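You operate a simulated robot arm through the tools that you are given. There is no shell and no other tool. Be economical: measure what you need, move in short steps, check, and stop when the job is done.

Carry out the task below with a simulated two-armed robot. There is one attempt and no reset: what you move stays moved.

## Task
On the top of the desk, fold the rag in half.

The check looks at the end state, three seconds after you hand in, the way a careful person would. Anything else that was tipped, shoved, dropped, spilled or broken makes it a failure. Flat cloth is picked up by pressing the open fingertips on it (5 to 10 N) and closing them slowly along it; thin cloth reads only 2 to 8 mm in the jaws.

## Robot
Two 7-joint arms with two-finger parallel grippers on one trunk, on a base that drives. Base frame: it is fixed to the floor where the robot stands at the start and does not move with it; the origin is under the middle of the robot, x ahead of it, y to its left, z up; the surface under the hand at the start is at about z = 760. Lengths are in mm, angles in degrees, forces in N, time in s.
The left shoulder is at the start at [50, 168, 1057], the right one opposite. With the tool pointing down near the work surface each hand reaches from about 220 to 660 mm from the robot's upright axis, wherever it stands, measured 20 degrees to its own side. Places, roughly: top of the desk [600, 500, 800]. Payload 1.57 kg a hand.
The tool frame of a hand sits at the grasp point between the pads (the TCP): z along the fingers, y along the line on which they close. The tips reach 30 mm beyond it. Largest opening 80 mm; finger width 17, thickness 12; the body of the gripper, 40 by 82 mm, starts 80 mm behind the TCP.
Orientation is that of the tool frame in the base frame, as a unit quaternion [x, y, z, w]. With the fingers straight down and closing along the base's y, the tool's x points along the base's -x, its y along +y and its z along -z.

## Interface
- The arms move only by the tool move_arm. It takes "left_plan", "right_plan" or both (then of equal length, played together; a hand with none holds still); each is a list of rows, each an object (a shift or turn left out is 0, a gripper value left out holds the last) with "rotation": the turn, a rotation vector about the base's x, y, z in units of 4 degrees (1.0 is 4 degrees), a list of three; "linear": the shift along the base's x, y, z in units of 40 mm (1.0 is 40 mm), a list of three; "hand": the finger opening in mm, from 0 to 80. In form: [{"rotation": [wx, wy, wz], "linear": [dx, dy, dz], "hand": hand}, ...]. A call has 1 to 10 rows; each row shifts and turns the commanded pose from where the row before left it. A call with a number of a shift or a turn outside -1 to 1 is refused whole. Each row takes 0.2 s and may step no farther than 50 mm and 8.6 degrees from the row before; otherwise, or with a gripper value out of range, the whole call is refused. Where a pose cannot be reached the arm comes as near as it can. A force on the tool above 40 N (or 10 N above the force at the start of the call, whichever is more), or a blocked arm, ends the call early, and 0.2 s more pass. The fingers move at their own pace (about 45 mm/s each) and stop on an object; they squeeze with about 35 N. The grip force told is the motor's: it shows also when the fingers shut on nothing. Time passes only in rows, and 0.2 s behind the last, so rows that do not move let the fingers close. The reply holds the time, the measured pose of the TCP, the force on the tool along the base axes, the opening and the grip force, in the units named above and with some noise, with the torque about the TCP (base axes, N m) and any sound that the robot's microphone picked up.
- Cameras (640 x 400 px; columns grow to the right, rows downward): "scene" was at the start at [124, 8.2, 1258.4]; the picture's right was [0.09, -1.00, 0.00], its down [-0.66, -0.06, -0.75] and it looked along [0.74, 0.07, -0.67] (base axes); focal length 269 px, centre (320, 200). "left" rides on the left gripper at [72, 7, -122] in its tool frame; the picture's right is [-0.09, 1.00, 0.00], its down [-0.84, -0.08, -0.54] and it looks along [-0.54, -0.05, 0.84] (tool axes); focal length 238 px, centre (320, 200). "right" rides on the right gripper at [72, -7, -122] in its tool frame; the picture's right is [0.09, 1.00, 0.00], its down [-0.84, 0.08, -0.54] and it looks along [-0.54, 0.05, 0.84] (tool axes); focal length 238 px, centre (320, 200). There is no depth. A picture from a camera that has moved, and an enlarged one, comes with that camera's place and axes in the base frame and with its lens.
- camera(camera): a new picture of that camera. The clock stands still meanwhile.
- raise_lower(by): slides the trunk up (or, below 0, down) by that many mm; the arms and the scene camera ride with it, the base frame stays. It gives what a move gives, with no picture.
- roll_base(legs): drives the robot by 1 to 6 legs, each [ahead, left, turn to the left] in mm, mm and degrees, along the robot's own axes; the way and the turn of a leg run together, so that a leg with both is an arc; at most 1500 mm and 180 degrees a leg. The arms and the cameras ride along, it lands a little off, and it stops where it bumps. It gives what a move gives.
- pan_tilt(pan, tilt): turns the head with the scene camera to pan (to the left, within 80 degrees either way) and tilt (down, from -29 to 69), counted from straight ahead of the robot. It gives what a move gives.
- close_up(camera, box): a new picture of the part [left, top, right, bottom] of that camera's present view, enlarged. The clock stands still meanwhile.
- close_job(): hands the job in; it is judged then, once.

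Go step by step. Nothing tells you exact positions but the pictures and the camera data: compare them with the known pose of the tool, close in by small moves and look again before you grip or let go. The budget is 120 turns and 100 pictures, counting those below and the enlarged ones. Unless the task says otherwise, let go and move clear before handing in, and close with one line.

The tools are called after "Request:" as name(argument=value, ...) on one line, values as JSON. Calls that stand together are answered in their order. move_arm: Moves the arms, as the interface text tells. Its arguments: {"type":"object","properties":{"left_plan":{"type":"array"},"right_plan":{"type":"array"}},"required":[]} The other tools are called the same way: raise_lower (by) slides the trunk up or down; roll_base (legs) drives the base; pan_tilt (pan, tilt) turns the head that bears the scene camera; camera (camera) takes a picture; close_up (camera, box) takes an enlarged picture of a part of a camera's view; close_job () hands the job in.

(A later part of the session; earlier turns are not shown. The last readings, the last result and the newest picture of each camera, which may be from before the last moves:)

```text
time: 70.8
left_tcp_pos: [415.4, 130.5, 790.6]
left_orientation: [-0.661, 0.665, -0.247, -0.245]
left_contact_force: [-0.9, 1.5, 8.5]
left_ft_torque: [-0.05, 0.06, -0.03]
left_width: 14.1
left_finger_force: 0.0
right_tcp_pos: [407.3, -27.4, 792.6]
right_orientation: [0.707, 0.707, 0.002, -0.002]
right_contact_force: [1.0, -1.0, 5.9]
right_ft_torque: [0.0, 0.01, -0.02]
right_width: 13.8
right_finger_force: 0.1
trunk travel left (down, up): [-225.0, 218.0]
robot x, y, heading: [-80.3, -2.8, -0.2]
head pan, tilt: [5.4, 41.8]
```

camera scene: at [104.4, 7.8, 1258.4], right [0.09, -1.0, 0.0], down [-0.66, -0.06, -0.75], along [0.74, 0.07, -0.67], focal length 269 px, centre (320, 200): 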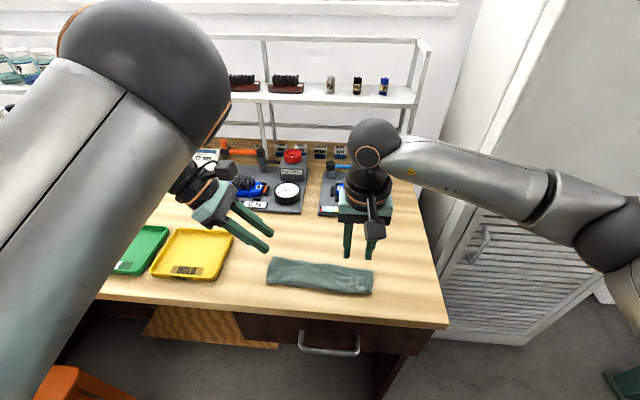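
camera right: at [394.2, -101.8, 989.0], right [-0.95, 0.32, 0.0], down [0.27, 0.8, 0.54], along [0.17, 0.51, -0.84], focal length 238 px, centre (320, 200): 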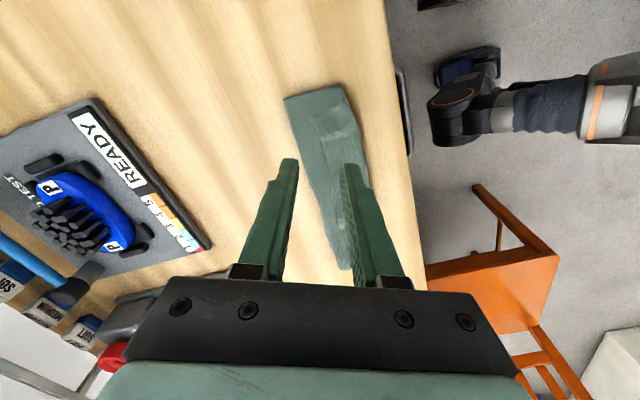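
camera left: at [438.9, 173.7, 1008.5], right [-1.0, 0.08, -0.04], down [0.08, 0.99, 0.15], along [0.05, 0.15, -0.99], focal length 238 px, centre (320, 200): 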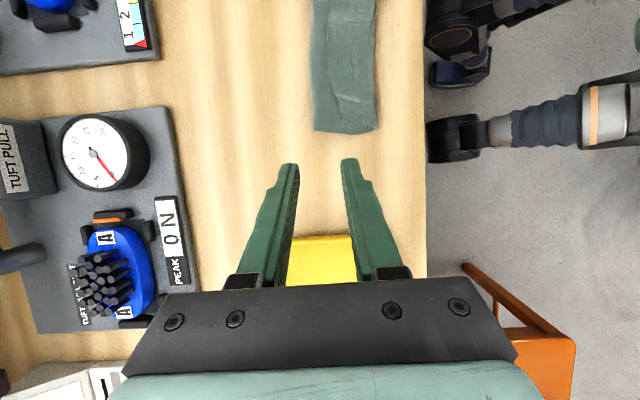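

Contact at 8.5 N and 5.9 N. I close slowly.

Request:
move_arm(left_plan=[{"hand": 12}, {"hand": 10}, {"hand": 8}, {"hand": 6}, {"hand": 4}, {"hand": 2}, {"hand": 0}, {"hand": 0}, {"hand": 0}], right_plan=[{"hand": 12}, {"hand": 10}, {"hand": 8}, {"hand": 6}, {"hand": 4}, {"hand": 2}, {"hand": 0}, {"hand": 0}, {"hand": 0}])

Request:
move_arm(left_plan=[{"linear": [0.1, 0, 0.3]}, {"linear": [0.1, 0, 0.3]}], right_plan=[{"linear": [0.1, 0, 0.3]}, {"linear": [0.1, 0, 0.3]}])

Request:
camera(camera="left")

Request:
camera(camera="right")

Request:
close_up(camera="scene", box=[240, 200, 400, 300])

```text
time: 72.8
left_tcp_pos: [413.7, 129.6, 791.0]
left_orientation: [-0.661, 0.664, -0.247, -0.245]
left_contact_force: [0.2, 0.3, 14.4]
left_ft_torque: [-0.21, 0.04, 0.0]
left_width: 0.0
left_finger_force: 21.6
right_tcp_pos: [407.5, -25.1, 793.5]
right_orientation: [0.708, 0.706, 0.003, -0.002]
right_contact_force: [-1.4, 0.6, 7.6]
right_ft_torque: [-0.02, 0.03, -0.02]
right_width: 0.0
right_finger_force: 22.1
trunk travel left (down, up): [-225.0, 218.0]
robot x, y, heading: [-80.7, -0.7, -0.3]
head pan, tilt: [5.4, 41.8]
```

```text
time: 73.3
left_tcp_pos: [422.0, 131.9, 811.3]
left_orientation: [-0.663, 0.663, -0.245, -0.245]
left_contact_force: [0.1, -0.5, 0.3]
left_ft_torque: [0.02, 0.03, -0.01]
left_width: 0.0
left_finger_force: 21.3
right_tcp_pos: [415.0, -26.6, 814.8]
right_orientation: [0.708, 0.706, 0.0, -0.003]
right_contact_force: [-0.5, -0.1, -0.2]
right_ft_torque: [0.04, -0.02, 0.0]
right_width: 0.0
right_finger_force: 20.9
trunk travel left (down, up): [-225.0, 218.0]
robot x, y, heading: [-79.1, 0.5, 0.0]
head pan, tilt: [5.4, 41.8]
```

```text
43 pictures are left
camera left: at [417.7, 156.2, 950.2], right [-1.0, 0.07, -0.06], down [0.08, 0.99, -0.13], along [0.05, -0.14, -0.99], focal length 238 px, centre (320, 200)
```

left: 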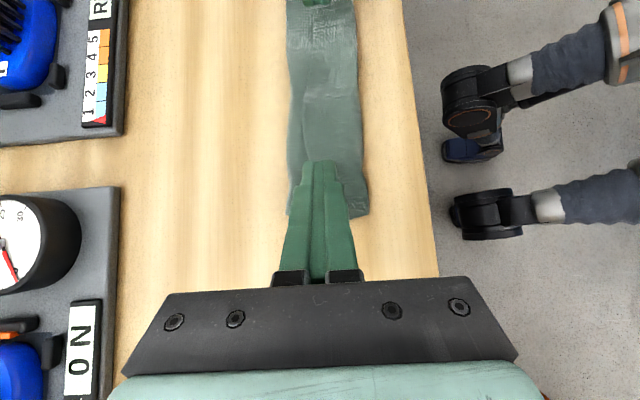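

```text
42 pictures are left
camera right: at [409.5, 43.3, 936.9], right [1.0, 0.09, 0.0], down [0.08, -0.84, 0.54], along [0.05, -0.54, -0.84], focal length 238 px, centre (320, 200)
```

right: 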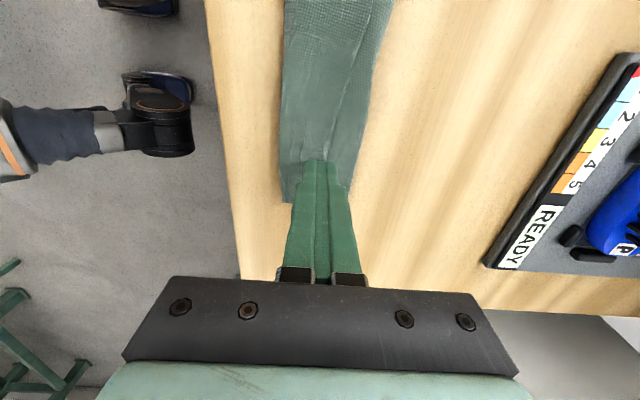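

```text
4.00 times, centred on (320, 250) of scene
camera zoom: at [44.0, 8.0, 1258.3], right [0.09, -1.0, 0.0], down [-0.66, -0.06, -0.75], along [0.74, 0.07, -0.67], focal length 1075 px, centre (320, 0)
```

zoom: 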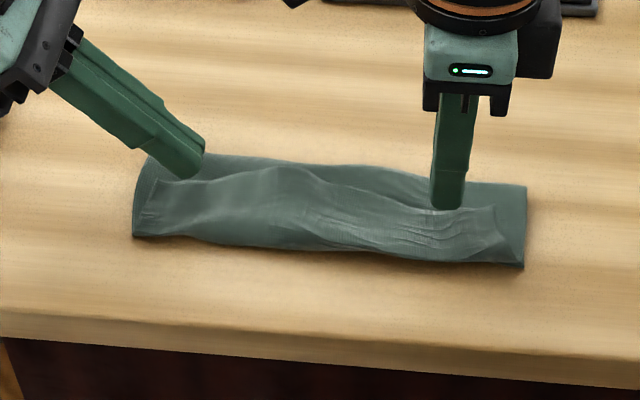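

Both slipped: 14 mm was too little cloth to gather. I repeat with a 25 mm opening, centred a bit farther from the free edge, and press a little more.

Request:
move_arm(left_plan=[{"linear": [-0.12, 0, 0], "hand": 25}, {"linear": [-0.12, 0, 0]}, {"linear": [0, 0, -0.2]}, {"linear": [0, 0, -0.2]}, {}], right_plan=[{"linear": [-0.16, 0, 0], "hand": 25}, {"linear": [-0.16, 0, 0]}, {"linear": [0, 0, -0.2]}, {"linear": [0, 0, -0.2]}, {}])

Request:
close_up(camera="left", box=[220, 50, 420, 200])

Request:
close_up(camera="right", box=[240, 50, 440, 200])

```text
time: 74.5
left_tcp_pos: [413.5, 130.7, 798.7]
left_orientation: [-0.662, 0.664, -0.246, -0.246]
left_contact_force: [0.1, 0.6, 0.5]
left_ft_torque: [-0.02, 0.01, -0.02]
left_width: 24.9
left_finger_force: 0.0
right_tcp_pos: [401.6, -27.2, 801.3]
right_orientation: [0.708, 0.706, 0.0, -0.002]
right_contact_force: [0.4, -0.1, 0.2]
right_ft_torque: [-0.01, -0.01, 0.01]
right_width: 25.1
right_finger_force: 0.1
trunk travel left (down, up): [-225.0, 218.0]
robot x, y, heading: [-81.1, 2.3, 0.0]
head pan, tilt: [5.4, 41.8]
```

```text
2.67 times, centred on (320, 125) of left
camera zoom: at [408.7, 156.4, 936.1], right [-1.0, 0.07, -0.06], down [0.08, 0.99, -0.13], along [0.05, -0.14, -0.99], focal length 636 px, centre (320, 400)
```

zoom: 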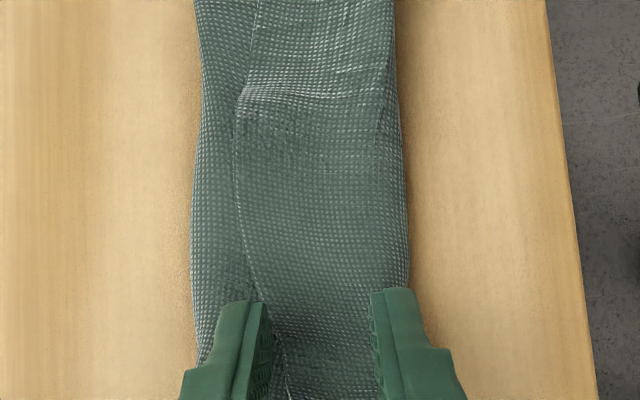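

```text
2.67 times, centred on (340, 125) of right
camera zoom: at [396.1, 43.5, 922.7], right [1.0, 0.09, 0.0], down [0.08, -0.84, 0.54], along [0.05, -0.54, -0.84], focal length 636 px, centre (267, 400)
```

zoom: 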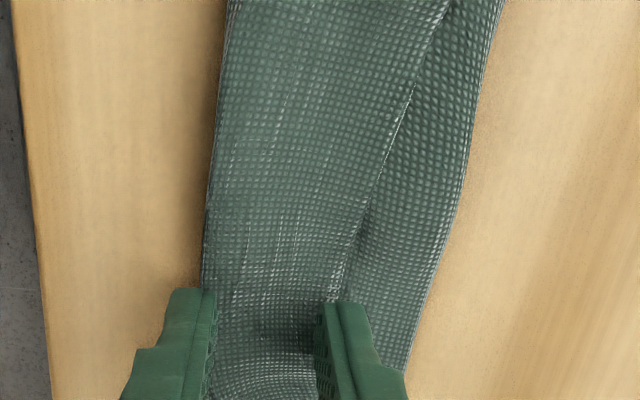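

Left needs to shift 7 mm toward the robot so its outer finger covers the flap edge; the right is good. Then down to contact.

Request:
move_arm(left_plan=[{"linear": [-0.18, 0, 0]}, {"linear": [0, 0, -0.12]}, {"linear": [0, 0, -0.1]}, {}], right_plan=[{}, {"linear": [0, 0, -0.12]}, {"linear": [0, 0, -0.12]}, {}])

```text
time: 75.5
left_tcp_pos: [407.2, 130.4, 789.5]
left_orientation: [-0.662, 0.664, -0.248, -0.245]
left_contact_force: [0.0, 2.0, 10.3]
left_ft_torque: [-0.14, -0.12, -0.01]
left_width: 24.8
left_finger_force: 0.2
right_tcp_pos: [401.4, -26.4, 792.9]
right_orientation: [0.708, 0.706, 0.003, -0.001]
right_contact_force: [-0.1, -1.0, 9.8]
right_ft_torque: [-0.02, -0.11, 0.03]
right_width: 24.9
right_finger_force: 0.0
trunk travel left (down, up): [-225.0, 218.0]
robot x, y, heading: [-79.7, -1.3, -0.1]
head pan, tilt: [5.4, 41.8]
```

Both press at about 10 N. Closing slowly.

Request:
move_arm(left_plan=[{"hand": 22}, {"hand": 19}, {"hand": 16}, {"hand": 13}, {"hand": 10}, {"hand": 7}, {"hand": 4}, {"hand": 2}, {"hand": 0}, {"hand": 0}], right_plan=[{"hand": 22}, {"hand": 19}, {"hand": 16}, {"hand": 13}, {"hand": 10}, {"hand": 7}, {"hand": 4}, {"hand": 2}, {"hand": 0}, {"hand": 0}])

Request:
camera(camera="left")

Request:
camera(camera="right")

```text
time: 77.8
left_tcp_pos: [407.1, 131.2, 790.6]
left_orientation: [-0.661, 0.665, -0.247, -0.245]
left_contact_force: [2.0, 1.5, 19.5]
left_ft_torque: [-0.23, -0.09, 0.04]
left_width: 4.5
left_finger_force: 24.8
right_tcp_pos: [399.9, -26.3, 792.9]
right_orientation: [0.707, 0.707, 0.002, -0.001]
right_contact_force: [-2.5, 2.9, 19.6]
right_ft_torque: [0.01, 0.01, -0.02]
right_width: 2.1
right_finger_force: 23.8
trunk travel left (down, up): [-225.0, 218.0]
robot x, y, heading: [-78.8, 2.7, -0.0]
head pan, tilt: [5.4, 41.8]
```

```text
38 pictures are left
camera left: at [400.3, 156.6, 929.4], right [-1.0, 0.07, -0.07], down [0.08, 0.99, -0.13], along [0.06, -0.14, -0.99], focal length 238 px, centre (320, 200)
```

left: 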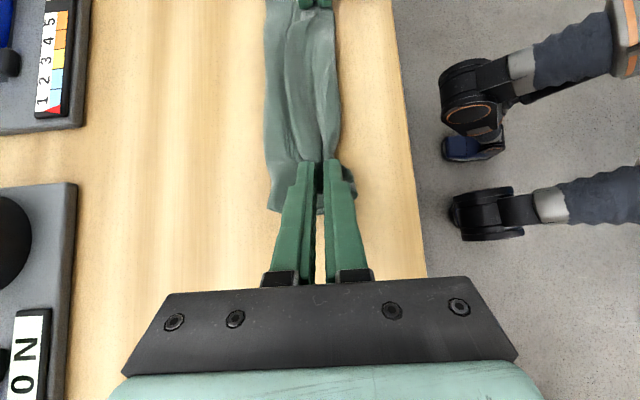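

```text
37 pictures are left
camera right: at [394.1, 43.8, 915.2], right [1.0, 0.09, 0.0], down [0.08, -0.84, 0.54], along [0.05, -0.54, -0.84], focal length 238 px, centre (320, 200)
```

right: 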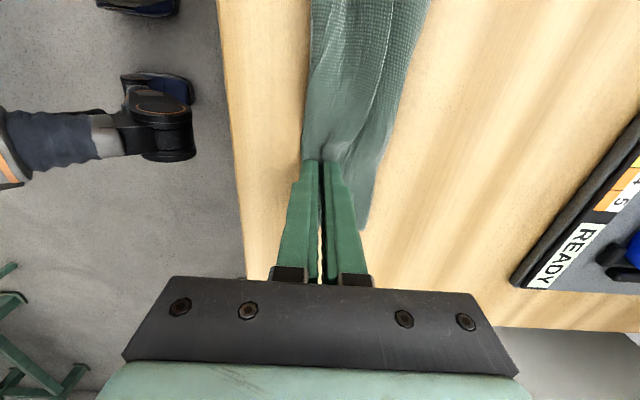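

Right holds one ridge (2.1 mm); left reads 4.5 mm, maybe two layers. I lift a little and look.

Request:
move_arm(left_plan=[{"linear": [0.15, 0, 0.35]}, {"linear": [0.2, 0, 0.35]}, {"linear": [0.25, 0, 0.3]}], right_plan=[{"linear": [0.15, 0, 0.35]}, {"linear": [0.2, 0, 0.35]}, {"linear": [0.25, 0, 0.3]}])

Request:
close_up(camera="scene", box=[240, 190, 400, 290])

Request:
close_up(camera="left", box=[200, 0, 440, 220])

Request:
close_up(camera="right", box=[200, 0, 440, 240])

```text
time: 78.5
left_tcp_pos: [429.5, 130.0, 830.3]
left_orientation: [-0.661, 0.665, -0.245, -0.246]
left_contact_force: [-0.4, -0.2, 0.4]
left_ft_torque: [0.0, -0.04, -0.03]
left_width: 1.9
left_finger_force: 23.4
right_tcp_pos: [427.0, -25.9, 831.1]
right_orientation: [0.708, 0.707, 0.0, -0.003]
right_contact_force: [0.5, 0.4, 1.1]
right_ft_torque: [0.02, 0.04, -0.03]
right_width: 2.1
right_finger_force: 23.7
trunk travel left (down, up): [-225.0, 218.0]
robot x, y, heading: [-76.8, 3.3, -0.1]
head pan, tilt: [5.4, 41.8]
```

```text
4.00 times, centred on (320, 240) of scene
camera zoom: at [43.8, 8.0, 1258.3], right [0.09, -1.0, 0.0], down [-0.66, -0.06, -0.75], along [0.74, 0.07, -0.67], focal length 1075 px, centre (320, 40)
```

zoom: 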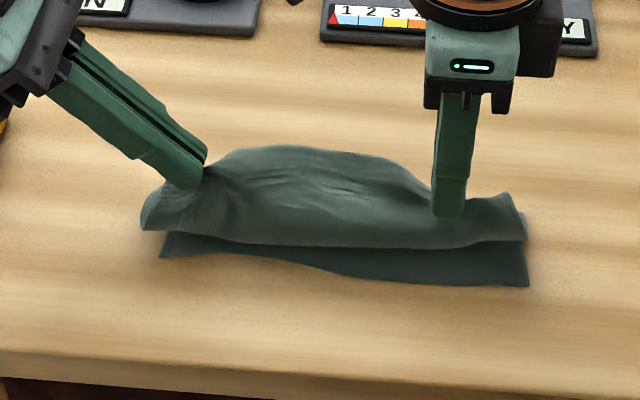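

```text
1.82 times, centred on (320, 110) of left
camera zoom: at [424.9, 155.2, 967.9], right [-1.0, 0.07, -0.06], down [0.08, 0.99, -0.13], along [0.05, -0.14, -0.99], focal length 433 px, centre (320, 364)
```

zoom: 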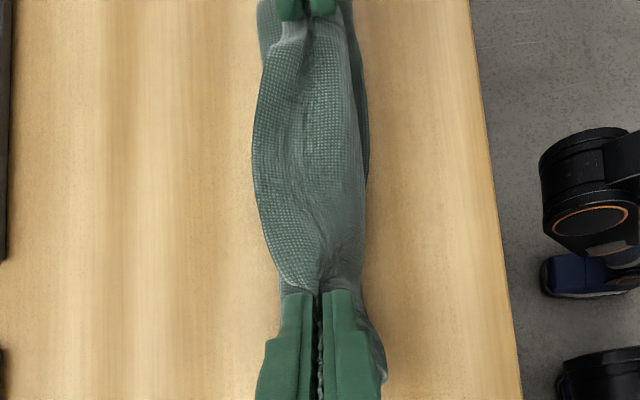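

```text
1.67 times, centred on (320, 120) of right
camera zoom: at [420.6, 44.0, 952.7], right [1.0, 0.09, 0.0], down [0.08, -0.84, 0.54], along [0.05, -0.54, -0.84], focal length 397 px, centre (320, 333)
```

zoom: 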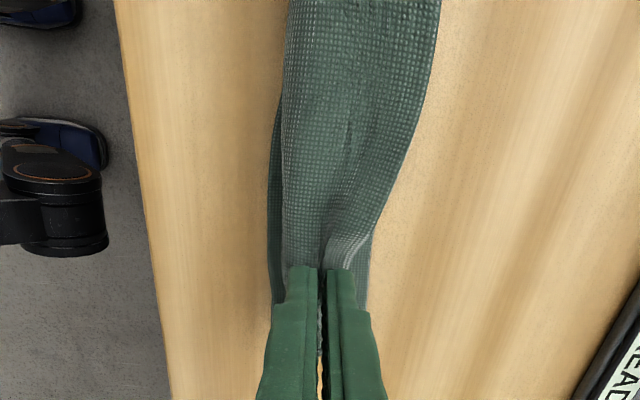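

Excellent: each jaw holds only the flap edge, and the near edge of the bottom layer shows at x ≈ 404. I carry the edge out toward +x to draw the rolled layers flat.

Request:
move_arm(left_plan=[{"linear": [0.3, 0, 0.3]}, {"linear": [0.4, 0, 0.1]}, {"linear": [0.4, 0, 0]}, {"linear": [0.4, 0, 0]}, {"linear": [0.4, 0, -0.1]}, {}], right_plan=[{"linear": [0.3, 0, 0.3]}, {"linear": [0.4, 0, 0.1]}, {"linear": [0.4, 0, 0]}, {"linear": [0.4, 0, 0]}, {"linear": [0.4, 0, -0.1]}, {}])

Request:
close_up(camera="scene", box=[240, 180, 400, 280])

Request:
close_up(camera="left", box=[200, 0, 440, 220])

```text
time: 80.0
left_tcp_pos: [506.9, 129.1, 840.7]
left_orientation: [-0.663, 0.664, -0.246, -0.245]
left_contact_force: [0.6, 0.3, -0.6]
left_ft_torque: [-0.03, 0.02, -0.02]
left_width: 1.9
left_finger_force: 23.8
right_tcp_pos: [504.0, -25.3, 842.6]
right_orientation: [0.707, 0.707, 0.0, -0.002]
right_contact_force: [0.2, -0.2, -0.2]
right_ft_torque: [0.01, 0.0, 0.03]
right_width: 2.1
right_finger_force: 23.3
trunk travel left (down, up): [-225.0, 218.0]
robot x, y, heading: [-81.3, -0.3, -0.0]
head pan, tilt: [5.4, 41.8]
```

```text
4.00 times, centred on (320, 230) of scene
camera zoom: at [43.9, 8.0, 1258.5], right [0.09, -1.0, 0.0], down [-0.66, -0.06, -0.75], along [0.74, 0.07, -0.67], focal length 1075 px, centre (320, 80)
```

zoom: 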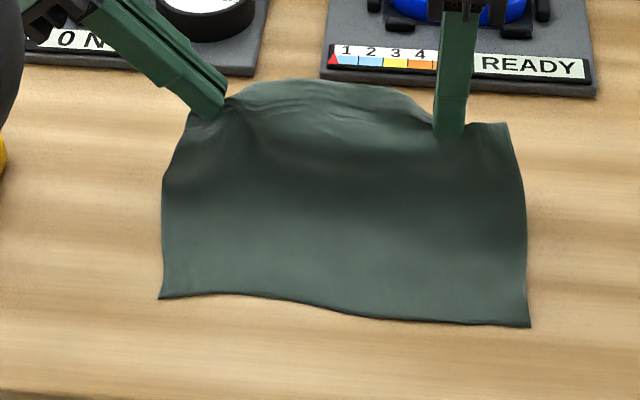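

```text
1.82 times, centred on (320, 110) of left
camera zoom: at [501.7, 155.4, 979.1], right [-1.0, 0.07, -0.06], down [0.08, 0.99, -0.13], along [0.05, -0.14, -0.99], focal length 433 px, centre (320, 364)
```

zoom: 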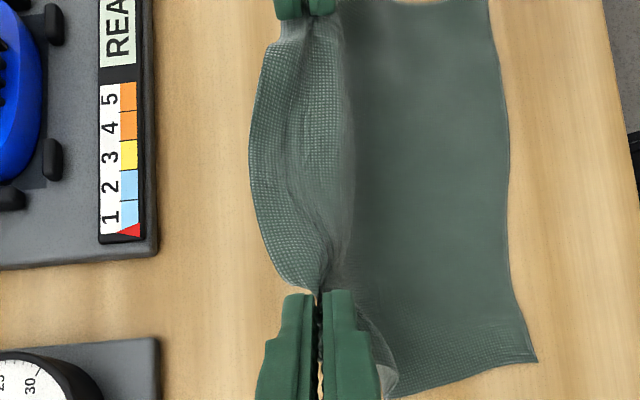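

The rag is now drawn flat and open. To avoid turning the held edge over again, I will instead hang the whole rag, set its free near edge down, lay the lower half toward the robot, and bring the held half back over it toward +x, so the held edge lands right side up. First, lift.

Request:
move_arm(left_plan=[{"linear": [-0.05, 0, 0.4]}, {"linear": [-0.1, 0, 0.5]}, {"linear": [-0.1, 0, 0.5]}, {"linear": [-0.1, 0, 0.5]}, {"linear": [-0.1, 0, 0.5]}, {"linear": [0, 0, 0.4]}, {}, {}], right_plan=[{"linear": [-0.05, 0, 0.4]}, {"linear": [-0.1, 0, 0.5]}, {"linear": [-0.1, 0, 0.5]}, {"linear": [-0.1, 0, 0.5]}, {"linear": [-0.1, 0, 0.5]}, {"linear": [0, 0, 0.4]}, {}, {}])

Request:
camera(camera="scene")

Request:
camera(camera="left")

```text
time: 81.8
left_tcp_pos: [489.0, 130.4, 952.6]
left_orientation: [-0.662, 0.664, -0.246, -0.246]
left_contact_force: [0.4, 1.4, 0.0]
left_ft_torque: [-0.03, 0.0, -0.02]
left_width: 1.7
left_finger_force: 23.3
right_tcp_pos: [485.2, -26.3, 956.0]
right_orientation: [0.708, 0.707, 0.001, -0.002]
right_contact_force: [-0.6, 0.1, 0.7]
right_ft_torque: [-0.02, -0.03, 0.0]
right_width: 2.0
right_finger_force: 23.7
trunk travel left (down, up): [-225.0, 218.0]
robot x, y, heading: [-81.3, -2.5, -0.3]
head pan, tilt: [5.4, 41.8]
```

```text
31 pictures are left
camera scene: at [43.9, 8.0, 1258.4], right [0.09, -1.0, 0.0], down [-0.66, -0.06, -0.75], along [0.74, 0.07, -0.67], focal length 269 px, centre (320, 200)
```

scene: 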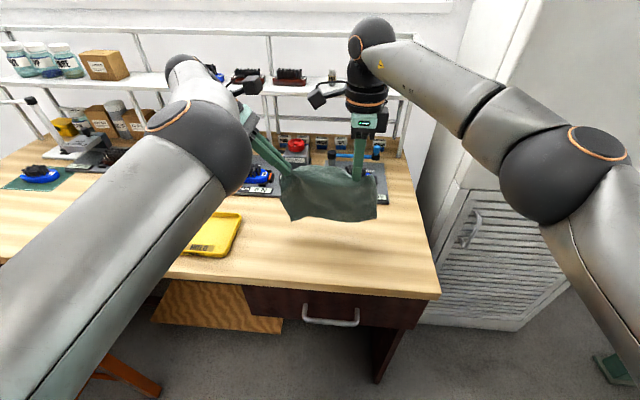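

```text
30 pictures are left
camera left: at [483.0, 156.3, 1091.4], right [-1.0, 0.07, -0.06], down [0.08, 0.99, -0.13], along [0.05, -0.14, -0.99], focal length 238 px, centre (320, 200)
```

left: 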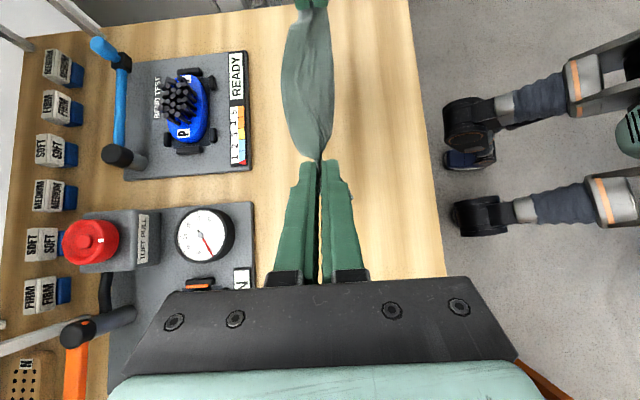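

It hangs freely just above the desk. I lower until the free edge touches, then move toward the robot while lowering so the lower half lies down.

Request:
move_arm(left_plan=[{"linear": [0, 0, -0.35]}, {"linear": [0, 0, -0.35]}, {}, {"linear": [-0.1, 0, -0.2]}, {"linear": [-0.25, 0, -0.2]}, {"linear": [-0.3, 0, -0.25]}, {}], right_plan=[{"linear": [0, 0, -0.35]}, {"linear": [0, 0, -0.35]}, {}, {"linear": [-0.1, 0, -0.2]}, {"linear": [-0.25, 0, -0.2]}, {"linear": [-0.3, 0, -0.25]}, {}])

Request:
close_up(camera="scene", box=[240, 150, 400, 250])

Request:
camera(camera="right")

```text
time: 83.3
left_tcp_pos: [462.8, 129.8, 898.3]
left_orientation: [-0.662, 0.664, -0.246, -0.246]
left_contact_force: [0.0, 0.4, 0.0]
left_ft_torque: [0.03, 0.0, -0.01]
left_width: 2.2
left_finger_force: 23.3
right_tcp_pos: [458.0, -25.7, 900.7]
right_orientation: [0.707, 0.707, 0.001, -0.002]
right_contact_force: [-0.6, 0.3, -0.4]
right_ft_torque: [0.0, 0.0, 0.01]
right_width: 2.2
right_finger_force: 23.9
trunk travel left (down, up): [-225.0, 218.0]
robot x, y, heading: [-80.3, 2.0, -0.0]
head pan, tilt: [5.4, 41.8]
```

```text
4.00 times, centred on (320, 200) of scene
camera zoom: at [43.9, 8.0, 1258.4], right [0.09, -1.0, 0.0], down [-0.66, -0.06, -0.75], along [0.74, 0.07, -0.67], focal length 1075 px, centre (320, 200)
```

zoom: 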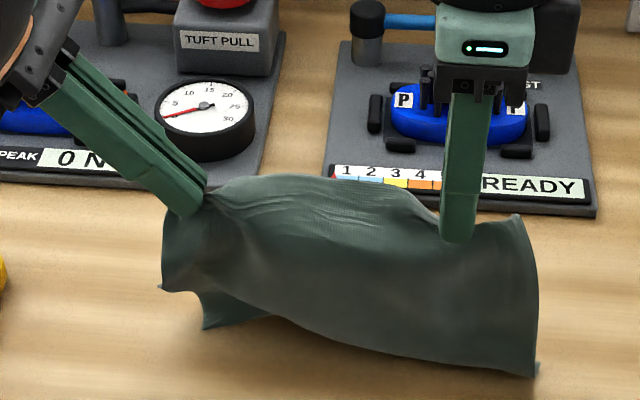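

```text
28 pictures are left
camera right: at [452.9, 44.8, 1022.5], right [1.0, 0.09, 0.0], down [0.08, -0.84, 0.54], along [0.05, -0.54, -0.84], focal length 238 px, centre (320, 200)
```

right: 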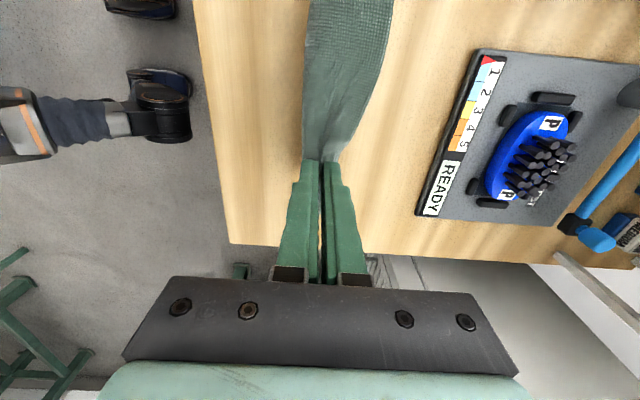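

The left part of the free edge has landed, but the right corner only trails straight below. I raise again, let it settle, and measure how evenly it hangs.

Request:
move_arm(left_plan=[{"linear": [0.2, 0, 0.5]}, {"linear": [0.3, 0, 0.5]}, {"linear": [0.3, 0, 0.3]}, {}, {}, {}, {}, {}], right_plan=[{"linear": [0.2, 0, 0.5]}, {"linear": [0.3, 0, 0.5]}, {"linear": [0.3, 0, 0.3]}, {}, {}, {}, {}, {}])

Request:
close_up(camera="scene", box=[240, 135, 400, 235])

```text
time: 85.2
left_tcp_pos: [494.0, 130.0, 950.5]
left_orientation: [-0.662, 0.664, -0.246, -0.245]
left_contact_force: [-0.1, 0.4, -0.5]
left_ft_torque: [0.0, -0.02, 0.02]
left_width: 1.8
left_finger_force: 23.5
right_tcp_pos: [490.6, -25.1, 953.8]
right_orientation: [0.708, 0.706, 0.001, -0.002]
right_contact_force: [0.1, -0.5, 0.4]
right_ft_torque: [-0.01, 0.01, 0.01]
right_width: 2.2
right_finger_force: 23.4
trunk travel left (down, up): [-225.0, 218.0]
robot x, y, heading: [-78.0, -0.0, -0.2]
head pan, tilt: [5.4, 41.8]
```

```text
4.00 times, centred on (320, 185) of scene
camera zoom: at [43.9, 8.0, 1258.4], right [0.09, -1.0, 0.0], down [-0.66, -0.06, -0.75], along [0.74, 0.07, -0.67], focal length 1075 px, centre (320, 260)
```

zoom: 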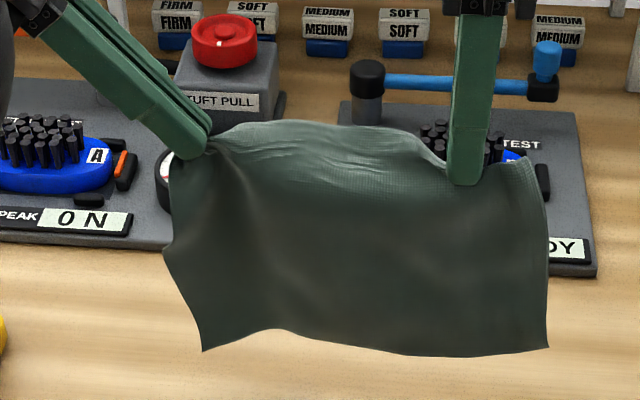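

The right side hangs about 20 mm higher than the left (its grip is deeper), so the right hand must run 20 mm lower. I set the edge down level and start laying again.

Request:
move_arm(left_plan=[{"linear": [0, 0, -0.1]}, {"linear": [0, 0, -0.1]}, {"linear": [0, 0, -0.1]}, {}, {"linear": [-0.1, 0, -0.2]}, {"linear": [-0.2, 0, -0.25]}, {"linear": [-0.25, 0, -0.25]}, {"linear": [-0.25, 0, -0.25]}, {}], right_plan=[{"linear": [0, 0, -0.3]}, {"linear": [0, 0, -0.3]}, {"linear": [0, 0, -0.25]}, {}, {"linear": [-0.1, 0, -0.2]}, {"linear": [-0.2, 0, -0.25]}, {"linear": [-0.25, 0, -0.25]}, {"linear": [-0.25, 0, -0.25]}, {}])

Request:
close_up(camera="scene", box=[240, 150, 400, 250])

```text
time: 87.2
left_tcp_pos: [462.2, 130.4, 900.6]
left_orientation: [-0.662, 0.664, -0.246, -0.246]
left_contact_force: [-1.0, 0.2, -0.3]
left_ft_torque: [-0.03, 0.01, 0.0]
left_width: 1.9
left_finger_force: 24.0
right_tcp_pos: [458.5, -26.1, 880.5]
right_orientation: [0.708, 0.706, 0.001, -0.001]
right_contact_force: [0.7, 1.6, 0.3]
right_ft_torque: [-0.01, -0.01, 0.01]
right_width: 2.0
right_finger_force: 23.4
trunk travel left (down, up): [-225.0, 218.0]
robot x, y, heading: [-76.5, -0.1, -0.1]
head pan, tilt: [5.4, 41.8]
```

```text
4.00 times, centred on (320, 200) of scene
camera zoom: at [43.9, 8.0, 1258.4], right [0.09, -1.0, 0.0], down [-0.66, -0.06, -0.75], along [0.74, 0.07, -0.67], focal length 1075 px, centre (320, 200)
```

zoom: 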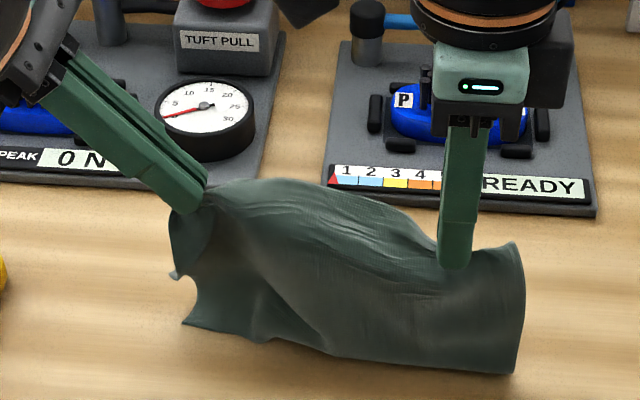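

Request:
camera(camera="left")

Request:
close_up(camera="right", box=[200, 0, 440, 200])

```text
25 pictures are left
camera left: at [456.5, 155.4, 1039.8], right [-1.0, 0.07, -0.06], down [0.08, 0.99, -0.13], along [0.05, -0.14, -0.99], focal length 238 px, centre (320, 200)
```

left: 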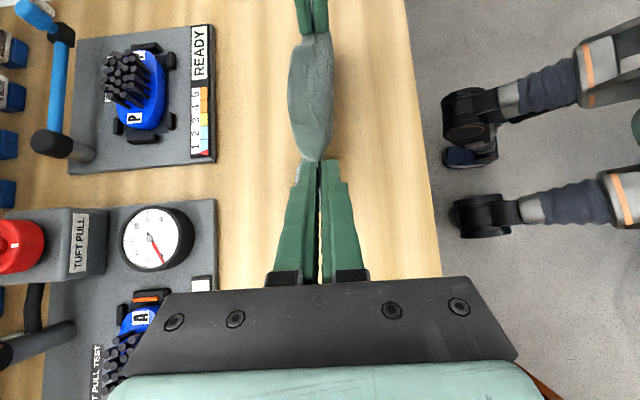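

```text
2.00 times, centred on (320, 100) of right
camera zoom: at [452.9, 44.6, 1003.4], right [1.0, 0.09, 0.0], down [0.08, -0.84, 0.54], along [0.05, -0.54, -0.84], focal length 477 px, centre (320, 400)
```

zoom: 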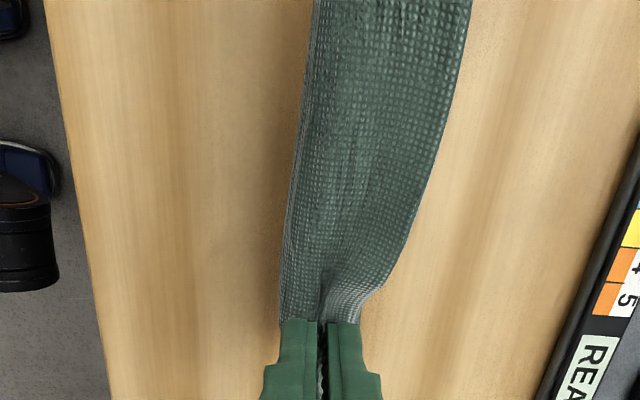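

The slack now lying under the drape matches a laid-down strip behind it. I continue the same diagonal and look again.

Request:
move_arm(left_plan=[{"linear": [-0.28, 0, -0.25]}, {"linear": [-0.28, 0, -0.25]}, {"linear": [-0.28, 0, -0.25]}, {"linear": [-0.28, 0, -0.25]}, {}], right_plan=[{"linear": [-0.28, 0, -0.25]}, {"linear": [-0.28, 0, -0.25]}, {"linear": [-0.28, 0, -0.25]}, {"linear": [-0.28, 0, -0.25]}, {}])

Request:
close_up(camera="scene", box=[240, 170, 400, 270])

Request:
close_up(camera="left", box=[200, 0, 440, 220])

```text
time: 88.3
left_tcp_pos: [418.9, 130.7, 862.0]
left_orientation: [-0.662, 0.664, -0.247, -0.244]
left_contact_force: [1.0, -0.6, -0.6]
left_ft_torque: [0.01, -0.02, -0.02]
left_width: 1.8
left_finger_force: 23.8
right_tcp_pos: [412.2, -25.4, 839.8]
right_orientation: [0.708, 0.706, 0.001, -0.002]
right_contact_force: [0.5, -0.1, -0.2]
right_ft_torque: [0.02, -0.04, 0.02]
right_width: 1.9
right_finger_force: 23.6
trunk travel left (down, up): [-225.0, 218.0]
robot x, y, heading: [-79.4, -6.4, -0.3]
head pan, tilt: [5.4, 41.8]
```

```text
4.00 times, centred on (320, 220) of scene
camera zoom: at [43.9, 8.0, 1258.4], right [0.09, -1.0, 0.0], down [-0.66, -0.06, -0.75], along [0.74, 0.07, -0.67], focal length 1075 px, centre (320, 120)
```

zoom: 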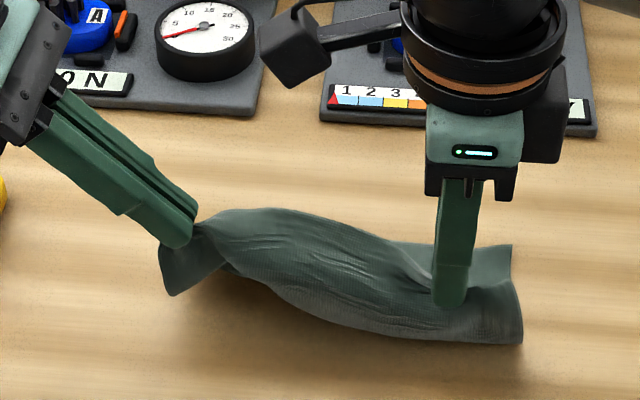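

```text
1.82 times, centred on (320, 110) of left
camera zoom: at [412.3, 156.0, 1000.0], right [-1.0, 0.07, -0.06], down [0.08, 0.99, -0.13], along [0.05, -0.14, -0.99], focal length 433 px, centre (320, 364)
```

zoom: 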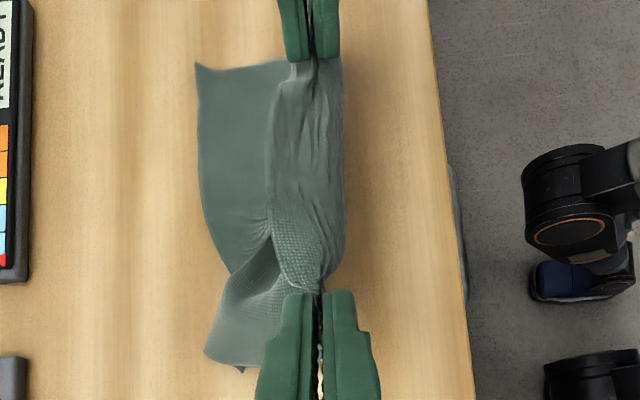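

The right side lies exactly as wanted (hem at x ≈ 488), but the left corner buckled under. I lift and re-hang, then touch down while already moving toward the robot so both corners lag behind.

Request:
move_arm(left_plan=[{"linear": [0.3, 0, 0.45]}, {"linear": [0.4, 0, 0.45]}, {"linear": [0.45, 0, 0.5]}, {"linear": [0.45, 0, 0.5]}, {"linear": [0.4, 0, 0.4]}, {}, {}, {}, {}, {}], right_plan=[{"linear": [0.35, 0, 0.45]}, {"linear": [0.45, 0, 0.45]}, {"linear": [0.45, 0, 0.5]}, {"linear": [0.45, 0, 0.5]}, {"linear": [0.4, 0, 0.4]}, {}, {}, {}, {}, {}])

Request:
close_up(camera="scene", box=[240, 135, 400, 235])

```text
time: 90.5
left_tcp_pos: [496.5, 130.8, 953.7]
left_orientation: [-0.662, 0.664, -0.246, -0.246]
left_contact_force: [0.4, -0.6, -0.4]
left_ft_torque: [0.01, -0.04, 0.01]
left_width: 1.8
left_finger_force: 23.8
right_tcp_pos: [499.8, -25.7, 932.8]
right_orientation: [0.707, 0.707, 0.001, -0.002]
right_contact_force: [-0.6, 0.4, 0.9]
right_ft_torque: [0.05, -0.02, 0.0]
right_width: 1.6
right_finger_force: 23.4
trunk travel left (down, up): [-225.0, 218.0]
robot x, y, heading: [-79.4, -1.0, -0.3]
head pan, tilt: [5.4, 41.8]
```

```text
4.00 times, centred on (320, 185) of scene
camera zoom: at [43.9, 8.0, 1258.4], right [0.09, -1.0, 0.0], down [-0.66, -0.06, -0.75], along [0.74, 0.07, -0.67], focal length 1075 px, centre (320, 260)
```

zoom: 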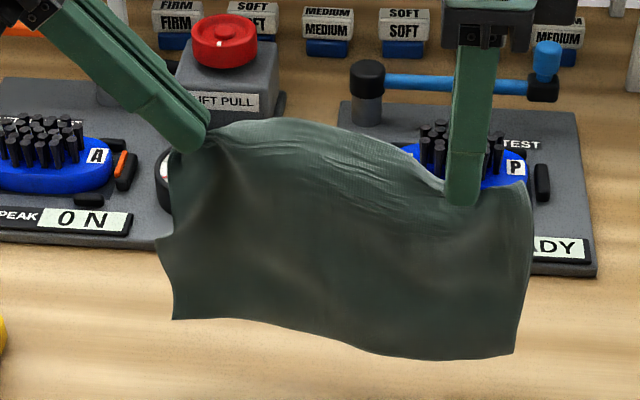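

It hangs nearly level. Now I touch down while moving.

Request:
move_arm(left_plan=[{"linear": [-0.2, 0, -0.25]}, {"linear": [-0.25, 0, -0.25]}, {"linear": [-0.3, 0, -0.25]}, {"linear": [-0.3, 0, -0.25]}, {"linear": [-0.3, 0, -0.25]}, {"linear": [-0.25, 0, -0.25]}, {}], right_plan=[{"linear": [-0.2, 0, -0.2]}, {"linear": [-0.25, 0, -0.2]}, {"linear": [-0.3, 0, -0.22]}, {"linear": [-0.3, 0, -0.22]}, {"linear": [-0.3, 0, -0.22]}, {"linear": [-0.25, 0, -0.22]}, {}])

Request:
close_up(camera="scene", box=[240, 160, 400, 260])

Request:
close_up(camera="left", box=[200, 0, 440, 220])

```text
time: 92.2
left_tcp_pos: [433.5, 129.2, 893.0]
left_orientation: [-0.661, 0.664, -0.247, -0.246]
left_contact_force: [1.0, -0.8, -0.6]
left_ft_torque: [-0.01, -0.01, 0.0]
left_width: 2.1
left_finger_force: 22.9
right_tcp_pos: [434.3, -26.9, 880.2]
right_orientation: [0.708, 0.707, 0.0, -0.002]
right_contact_force: [-0.7, -0.2, 0.3]
right_ft_torque: [-0.01, -0.01, 0.03]
right_width: 1.8
right_finger_force: 23.5
trunk travel left (down, up): [-225.0, 218.0]
robot x, y, heading: [-79.6, 1.2, -0.0]
head pan, tilt: [5.4, 41.8]
```

```text
4.00 times, centred on (320, 210) of scene
camera zoom: at [43.9, 8.0, 1258.4], right [0.09, -1.0, 0.0], down [-0.66, -0.06, -0.75], along [0.74, 0.07, -0.67], focal length 1075 px, centre (320, 160)
```

zoom: 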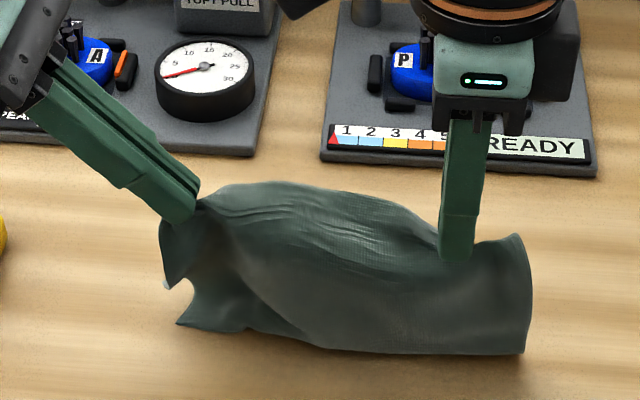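

```text
1.82 times, centred on (320, 110) of left
camera zoom: at [427.4, 155.0, 1031.8], right [-1.0, 0.07, -0.06], down [0.08, 0.99, -0.13], along [0.05, -0.14, -0.99], focal length 433 px, centre (320, 364)
```

zoom: 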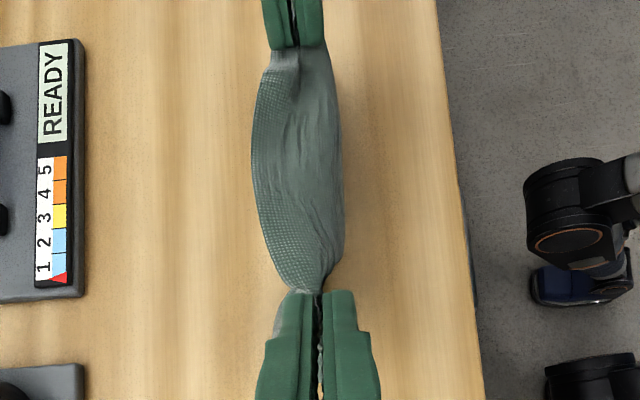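

The left side keeps curling forward. I go back up and farther out, then touch down lightly and drag about 55 mm toward the robot so friction straightens the trailing hem before I lay it.

Request:
move_arm(left_plan=[{"linear": [0.4, 0, 0.6]}, {"linear": [0.5, 0, 0.6]}, {"linear": [0.5, 0, 0.4]}, {"linear": [0.5, 0, 0]}, {"linear": [0.4, 0, 0]}, {}, {}, {}], right_plan=[{"linear": [0.4, 0, 0.6]}, {"linear": [0.5, 0, 0.6]}, {"linear": [0.5, 0, 0.1]}, {"linear": [0.5, 0, 0]}, {"linear": [0.4, 0, 0]}, {}, {}, {}])

Request:
move_arm(left_plan=[{"linear": [-0.1, 0, -0.4]}, {"linear": [-0.2, 0, -0.4]}, {"linear": [-0.25, 0, -0.25]}, {"linear": [-0.25, 0, -0.1]}, {"linear": [-0.25, 0, 0]}, {"linear": [-0.25, 0, 0]}, {"linear": [-0.25, 0, 0]}, {}], right_plan=[{"linear": [-0.1, 0, -0.3]}, {"linear": [-0.2, 0, -0.3]}, {"linear": [-0.25, 0, -0.2]}, {"linear": [-0.25, 0, -0.1]}, {"linear": [-0.25, 0, 0]}, {"linear": [-0.25, 0, 0]}, {"linear": [-0.25, 0, 0]}, {}])

Request:
close_up(camera="scene", box=[240, 140, 400, 240])

```text
time: 94.0
left_tcp_pos: [525.3, 130.0, 955.8]
left_orientation: [-0.661, 0.665, -0.246, -0.246]
left_contact_force: [-0.9, -4.7, -1.2]
left_ft_torque: [-0.04, 0.02, 0.01]
left_width: 2.0
left_finger_force: 22.9
right_tcp_pos: [509.7, -35.1, 929.0]
right_orientation: [0.707, 0.707, 0.001, -0.003]
right_contact_force: [0.9, 5.3, 2.0]
right_ft_torque: [0.2, 0.0, -0.03]
right_width: 2.0
right_finger_force: 23.4
right hand out of reach, approached as far as the arm can: row 4, 5
trunk travel left (down, up): [-225.0, 218.0]
robot x, y, heading: [-79.4, -0.1, -0.0]
head pan, tilt: [5.4, 41.8]
```

```text
time: 95.8
left_tcp_pos: [464.5, 130.4, 911.7]
left_orientation: [-0.662, 0.664, -0.246, -0.246]
left_contact_force: [0.3, -3.1, -0.9]
left_ft_torque: [-0.04, 0.01, -0.05]
left_width: 1.9
left_finger_force: 24.4
right_tcp_pos: [446.8, -32.1, 892.9]
right_orientation: [0.708, 0.707, 0.001, -0.002]
right_contact_force: [0.0, 2.7, 0.3]
right_ft_torque: [0.08, -0.03, -0.05]
right_width: 1.9
right_finger_force: 23.8
trunk travel left (down, up): [-225.0, 218.0]
robot x, y, heading: [-81.8, -2.2, 0.2]
head pan, tilt: [5.4, 41.8]
```

```text
4.00 times, centred on (320, 190) of scene
camera zoom: at [43.9, 8.0, 1258.4], right [0.09, -1.0, 0.0], down [-0.66, -0.06, -0.75], along [0.74, 0.07, -0.67], focal length 1075 px, centre (320, 240)
```

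zoom: 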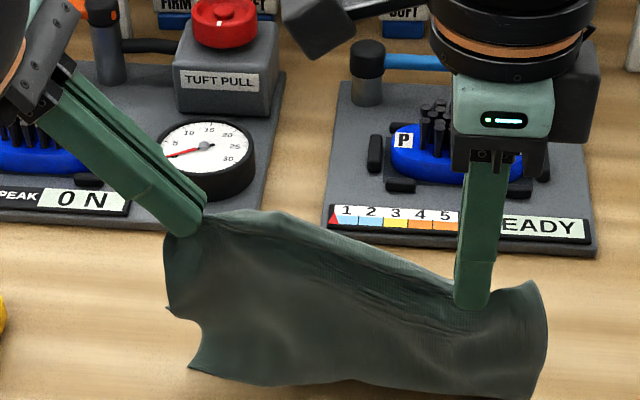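

I now see the notch is merely the far-left corner drooping beside the left grip; both near corners are trailing properly (hem x ≈ 470). I lay the lower half down toward the robot.

Request:
move_arm(left_plan=[{"linear": [-0.35, 0, -0.28]}, {"linear": [-0.35, 0, -0.28]}, {"linear": [-0.35, 0, -0.28]}, {"linear": [-0.35, 0, -0.28]}, {"linear": [-0.3, 0, -0.28]}, {}], right_plan=[{"linear": [-0.27, 0, -0.28]}, {"linear": [-0.27, 0, -0.28]}, {"linear": [-0.27, 0, -0.28]}, {"linear": [-0.27, 0, -0.28]}, {"linear": [-0.25, 0, -0.28]}, {}])

Request:
close_up(camera="scene", box=[240, 180, 400, 280])

Request:
close_up(camera="left", box=[200, 0, 440, 220])

```text
time: 97.2
left_tcp_pos: [396.9, 130.3, 855.8]
left_orientation: [-0.661, 0.665, -0.246, -0.246]
left_contact_force: [-0.3, -3.6, -0.5]
left_ft_torque: [-0.06, -0.02, -0.01]
left_width: 2.0
left_finger_force: 23.3
right_tcp_pos: [394.2, -35.5, 837.0]
right_orientation: [0.708, 0.706, 0.0, -0.001]
right_contact_force: [0.8, 3.6, 0.9]
right_ft_torque: [0.13, -0.02, 0.03]
right_width: 2.0
right_finger_force: 24.1
trunk travel left (down, up): [-225.0, 218.0]
robot x, y, heading: [-80.9, 3.4, 0.1]
head pan, tilt: [5.4, 41.8]
```

```text
4.00 times, centred on (320, 230) of scene
camera zoom: at [43.9, 8.0, 1258.4], right [0.09, -1.0, 0.0], down [-0.66, -0.06, -0.75], along [0.74, 0.07, -0.67], focal length 1075 px, centre (320, 80)
```

zoom: 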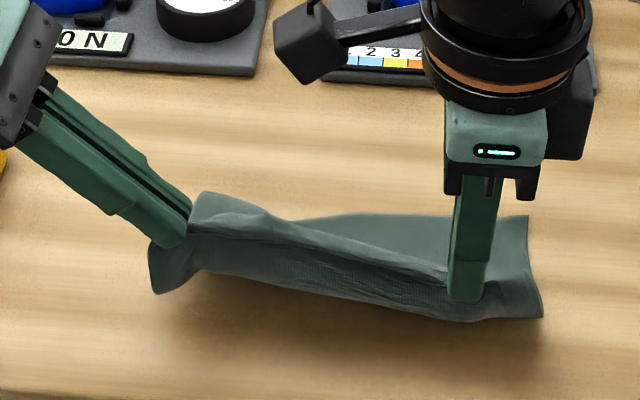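

```text
1.82 times, centred on (320, 110) of left
camera zoom: at [391.1, 155.9, 993.8], right [-1.0, 0.07, -0.06], down [0.08, 0.99, -0.13], along [0.05, -0.14, -0.99], focal length 433 px, centre (320, 364)
```

zoom: 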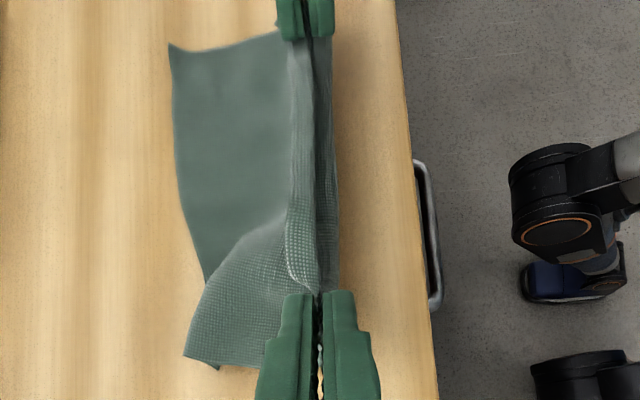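

The left near corner has tucked under again (landing too hard there). I re-hang and this time only graze the desk with the hem, dragging it slowly, before lowering.

Request:
move_arm(left_plan=[{"linear": [0.45, 0, 0.5]}, {"linear": [0.5, 0, 0.5]}, {"linear": [0.5, 0, 0.5]}, {"linear": [0.5, 0, 0.5]}, {"linear": [0.5, 0, 0.5]}, {"linear": [0.3, 0, 0.1]}, {}, {}, {}, {}], right_plan=[{"linear": [0.45, 0, 0.5]}, {"linear": [0.5, 0, 0.5]}, {"linear": [0.5, 0, 0.5]}, {"linear": [0.5, 0, 0.5]}, {"linear": [0.5, 0, 0.5]}, {"linear": [0.3, 0, 0.1]}, {}, {}, {}, {}])

Request:
close_up(camera="scene", box=[240, 130, 400, 230])

```text
time: 99.3
left_tcp_pos: [505.0, 129.5, 959.2]
left_orientation: [-0.662, 0.664, -0.245, -0.246]
left_contact_force: [-0.4, -2.6, -1.2]
left_ft_torque: [-0.03, 0.01, 0.01]
left_width: 2.0
left_finger_force: 23.3
right_tcp_pos: [503.3, -33.6, 941.9]
right_orientation: [0.708, 0.706, 0.001, -0.002]
right_contact_force: [-0.2, 2.4, 0.8]
right_ft_torque: [0.04, -0.01, 0.0]
right_width: 2.0
right_finger_force: 24.0
trunk travel left (down, up): [-225.0, 218.0]
robot x, y, heading: [-79.5, -4.1, -0.0]
head pan, tilt: [5.4, 41.8]
```

```text
4.00 times, centred on (320, 180) of scene
camera zoom: at [43.9, 8.0, 1258.4], right [0.09, -1.0, 0.0], down [-0.66, -0.06, -0.75], along [0.74, 0.07, -0.67], focal length 1075 px, centre (320, 280)
```

zoom: 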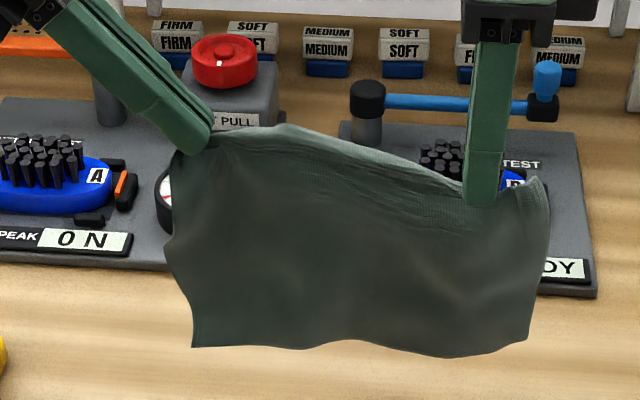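

The left corner hangs lowest, at 18 mm above the desk; the right about 30 mm. I set heights to graze evenly (left 937, right 911) and drag slowly.

Request:
move_arm(left_plan=[{"linear": [-0.1, 0, -0.15]}, {"linear": [-0.12, 0, -0.15]}, {"linear": [-0.15, 0, -0.15]}, {"linear": [-0.15, 0, -0.1]}, {"linear": [-0.15, 0, 0]}, {"linear": [-0.15, 0, 0]}, {"linear": [-0.15, 0, 0]}, {"linear": [-0.15, 0, -0.05]}, {"linear": [-0.15, 0, -0.05]}, {"linear": [-0.15, 0, -0.05]}], right_plan=[{"linear": [-0.1, 0, -0.25]}, {"linear": [-0.12, 0, -0.25]}, {"linear": [-0.15, 0, -0.2]}, {"linear": [-0.15, 0, -0.1]}, {"linear": [-0.15, 0, 0]}, {"linear": [-0.15, 0, -0.05]}, {"linear": [-0.15, 0, -0.05]}, {"linear": [-0.15, 0, -0.08]}, {"linear": [-0.15, 0, -0.08]}, {"linear": [-0.15, 0, -0.08]}])

Request:
close_up(camera="scene", box=[240, 140, 400, 240])

```text
time: 101.5
left_tcp_pos: [448.6, 131.2, 930.2]
left_orientation: [-0.662, 0.664, -0.247, -0.245]
left_contact_force: [-0.4, -5.4, -2.3]
left_ft_torque: [-0.05, -0.01, 0.02]
left_width: 2.0
left_finger_force: 23.5
right_tcp_pos: [446.4, -33.7, 897.6]
right_orientation: [0.707, 0.707, 0.001, -0.002]
right_contact_force: [0.1, 6.0, 1.1]
right_ft_torque: [0.18, 0.0, 0.0]
right_width: 1.9
right_finger_force: 23.5
trunk travel left (down, up): [-225.0, 218.0]
robot x, y, heading: [-78.2, -2.3, 0.0]
head pan, tilt: [5.4, 41.8]
```

```text
4.00 times, centred on (320, 190) of scene
camera zoom: at [43.9, 7.9, 1258.5], right [0.09, -1.0, 0.0], down [-0.66, -0.06, -0.75], along [0.74, 0.07, -0.67], focal length 1075 px, centre (320, 240)
```

zoom: 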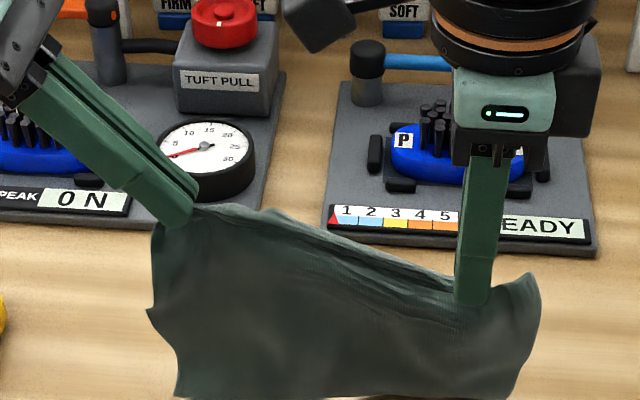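

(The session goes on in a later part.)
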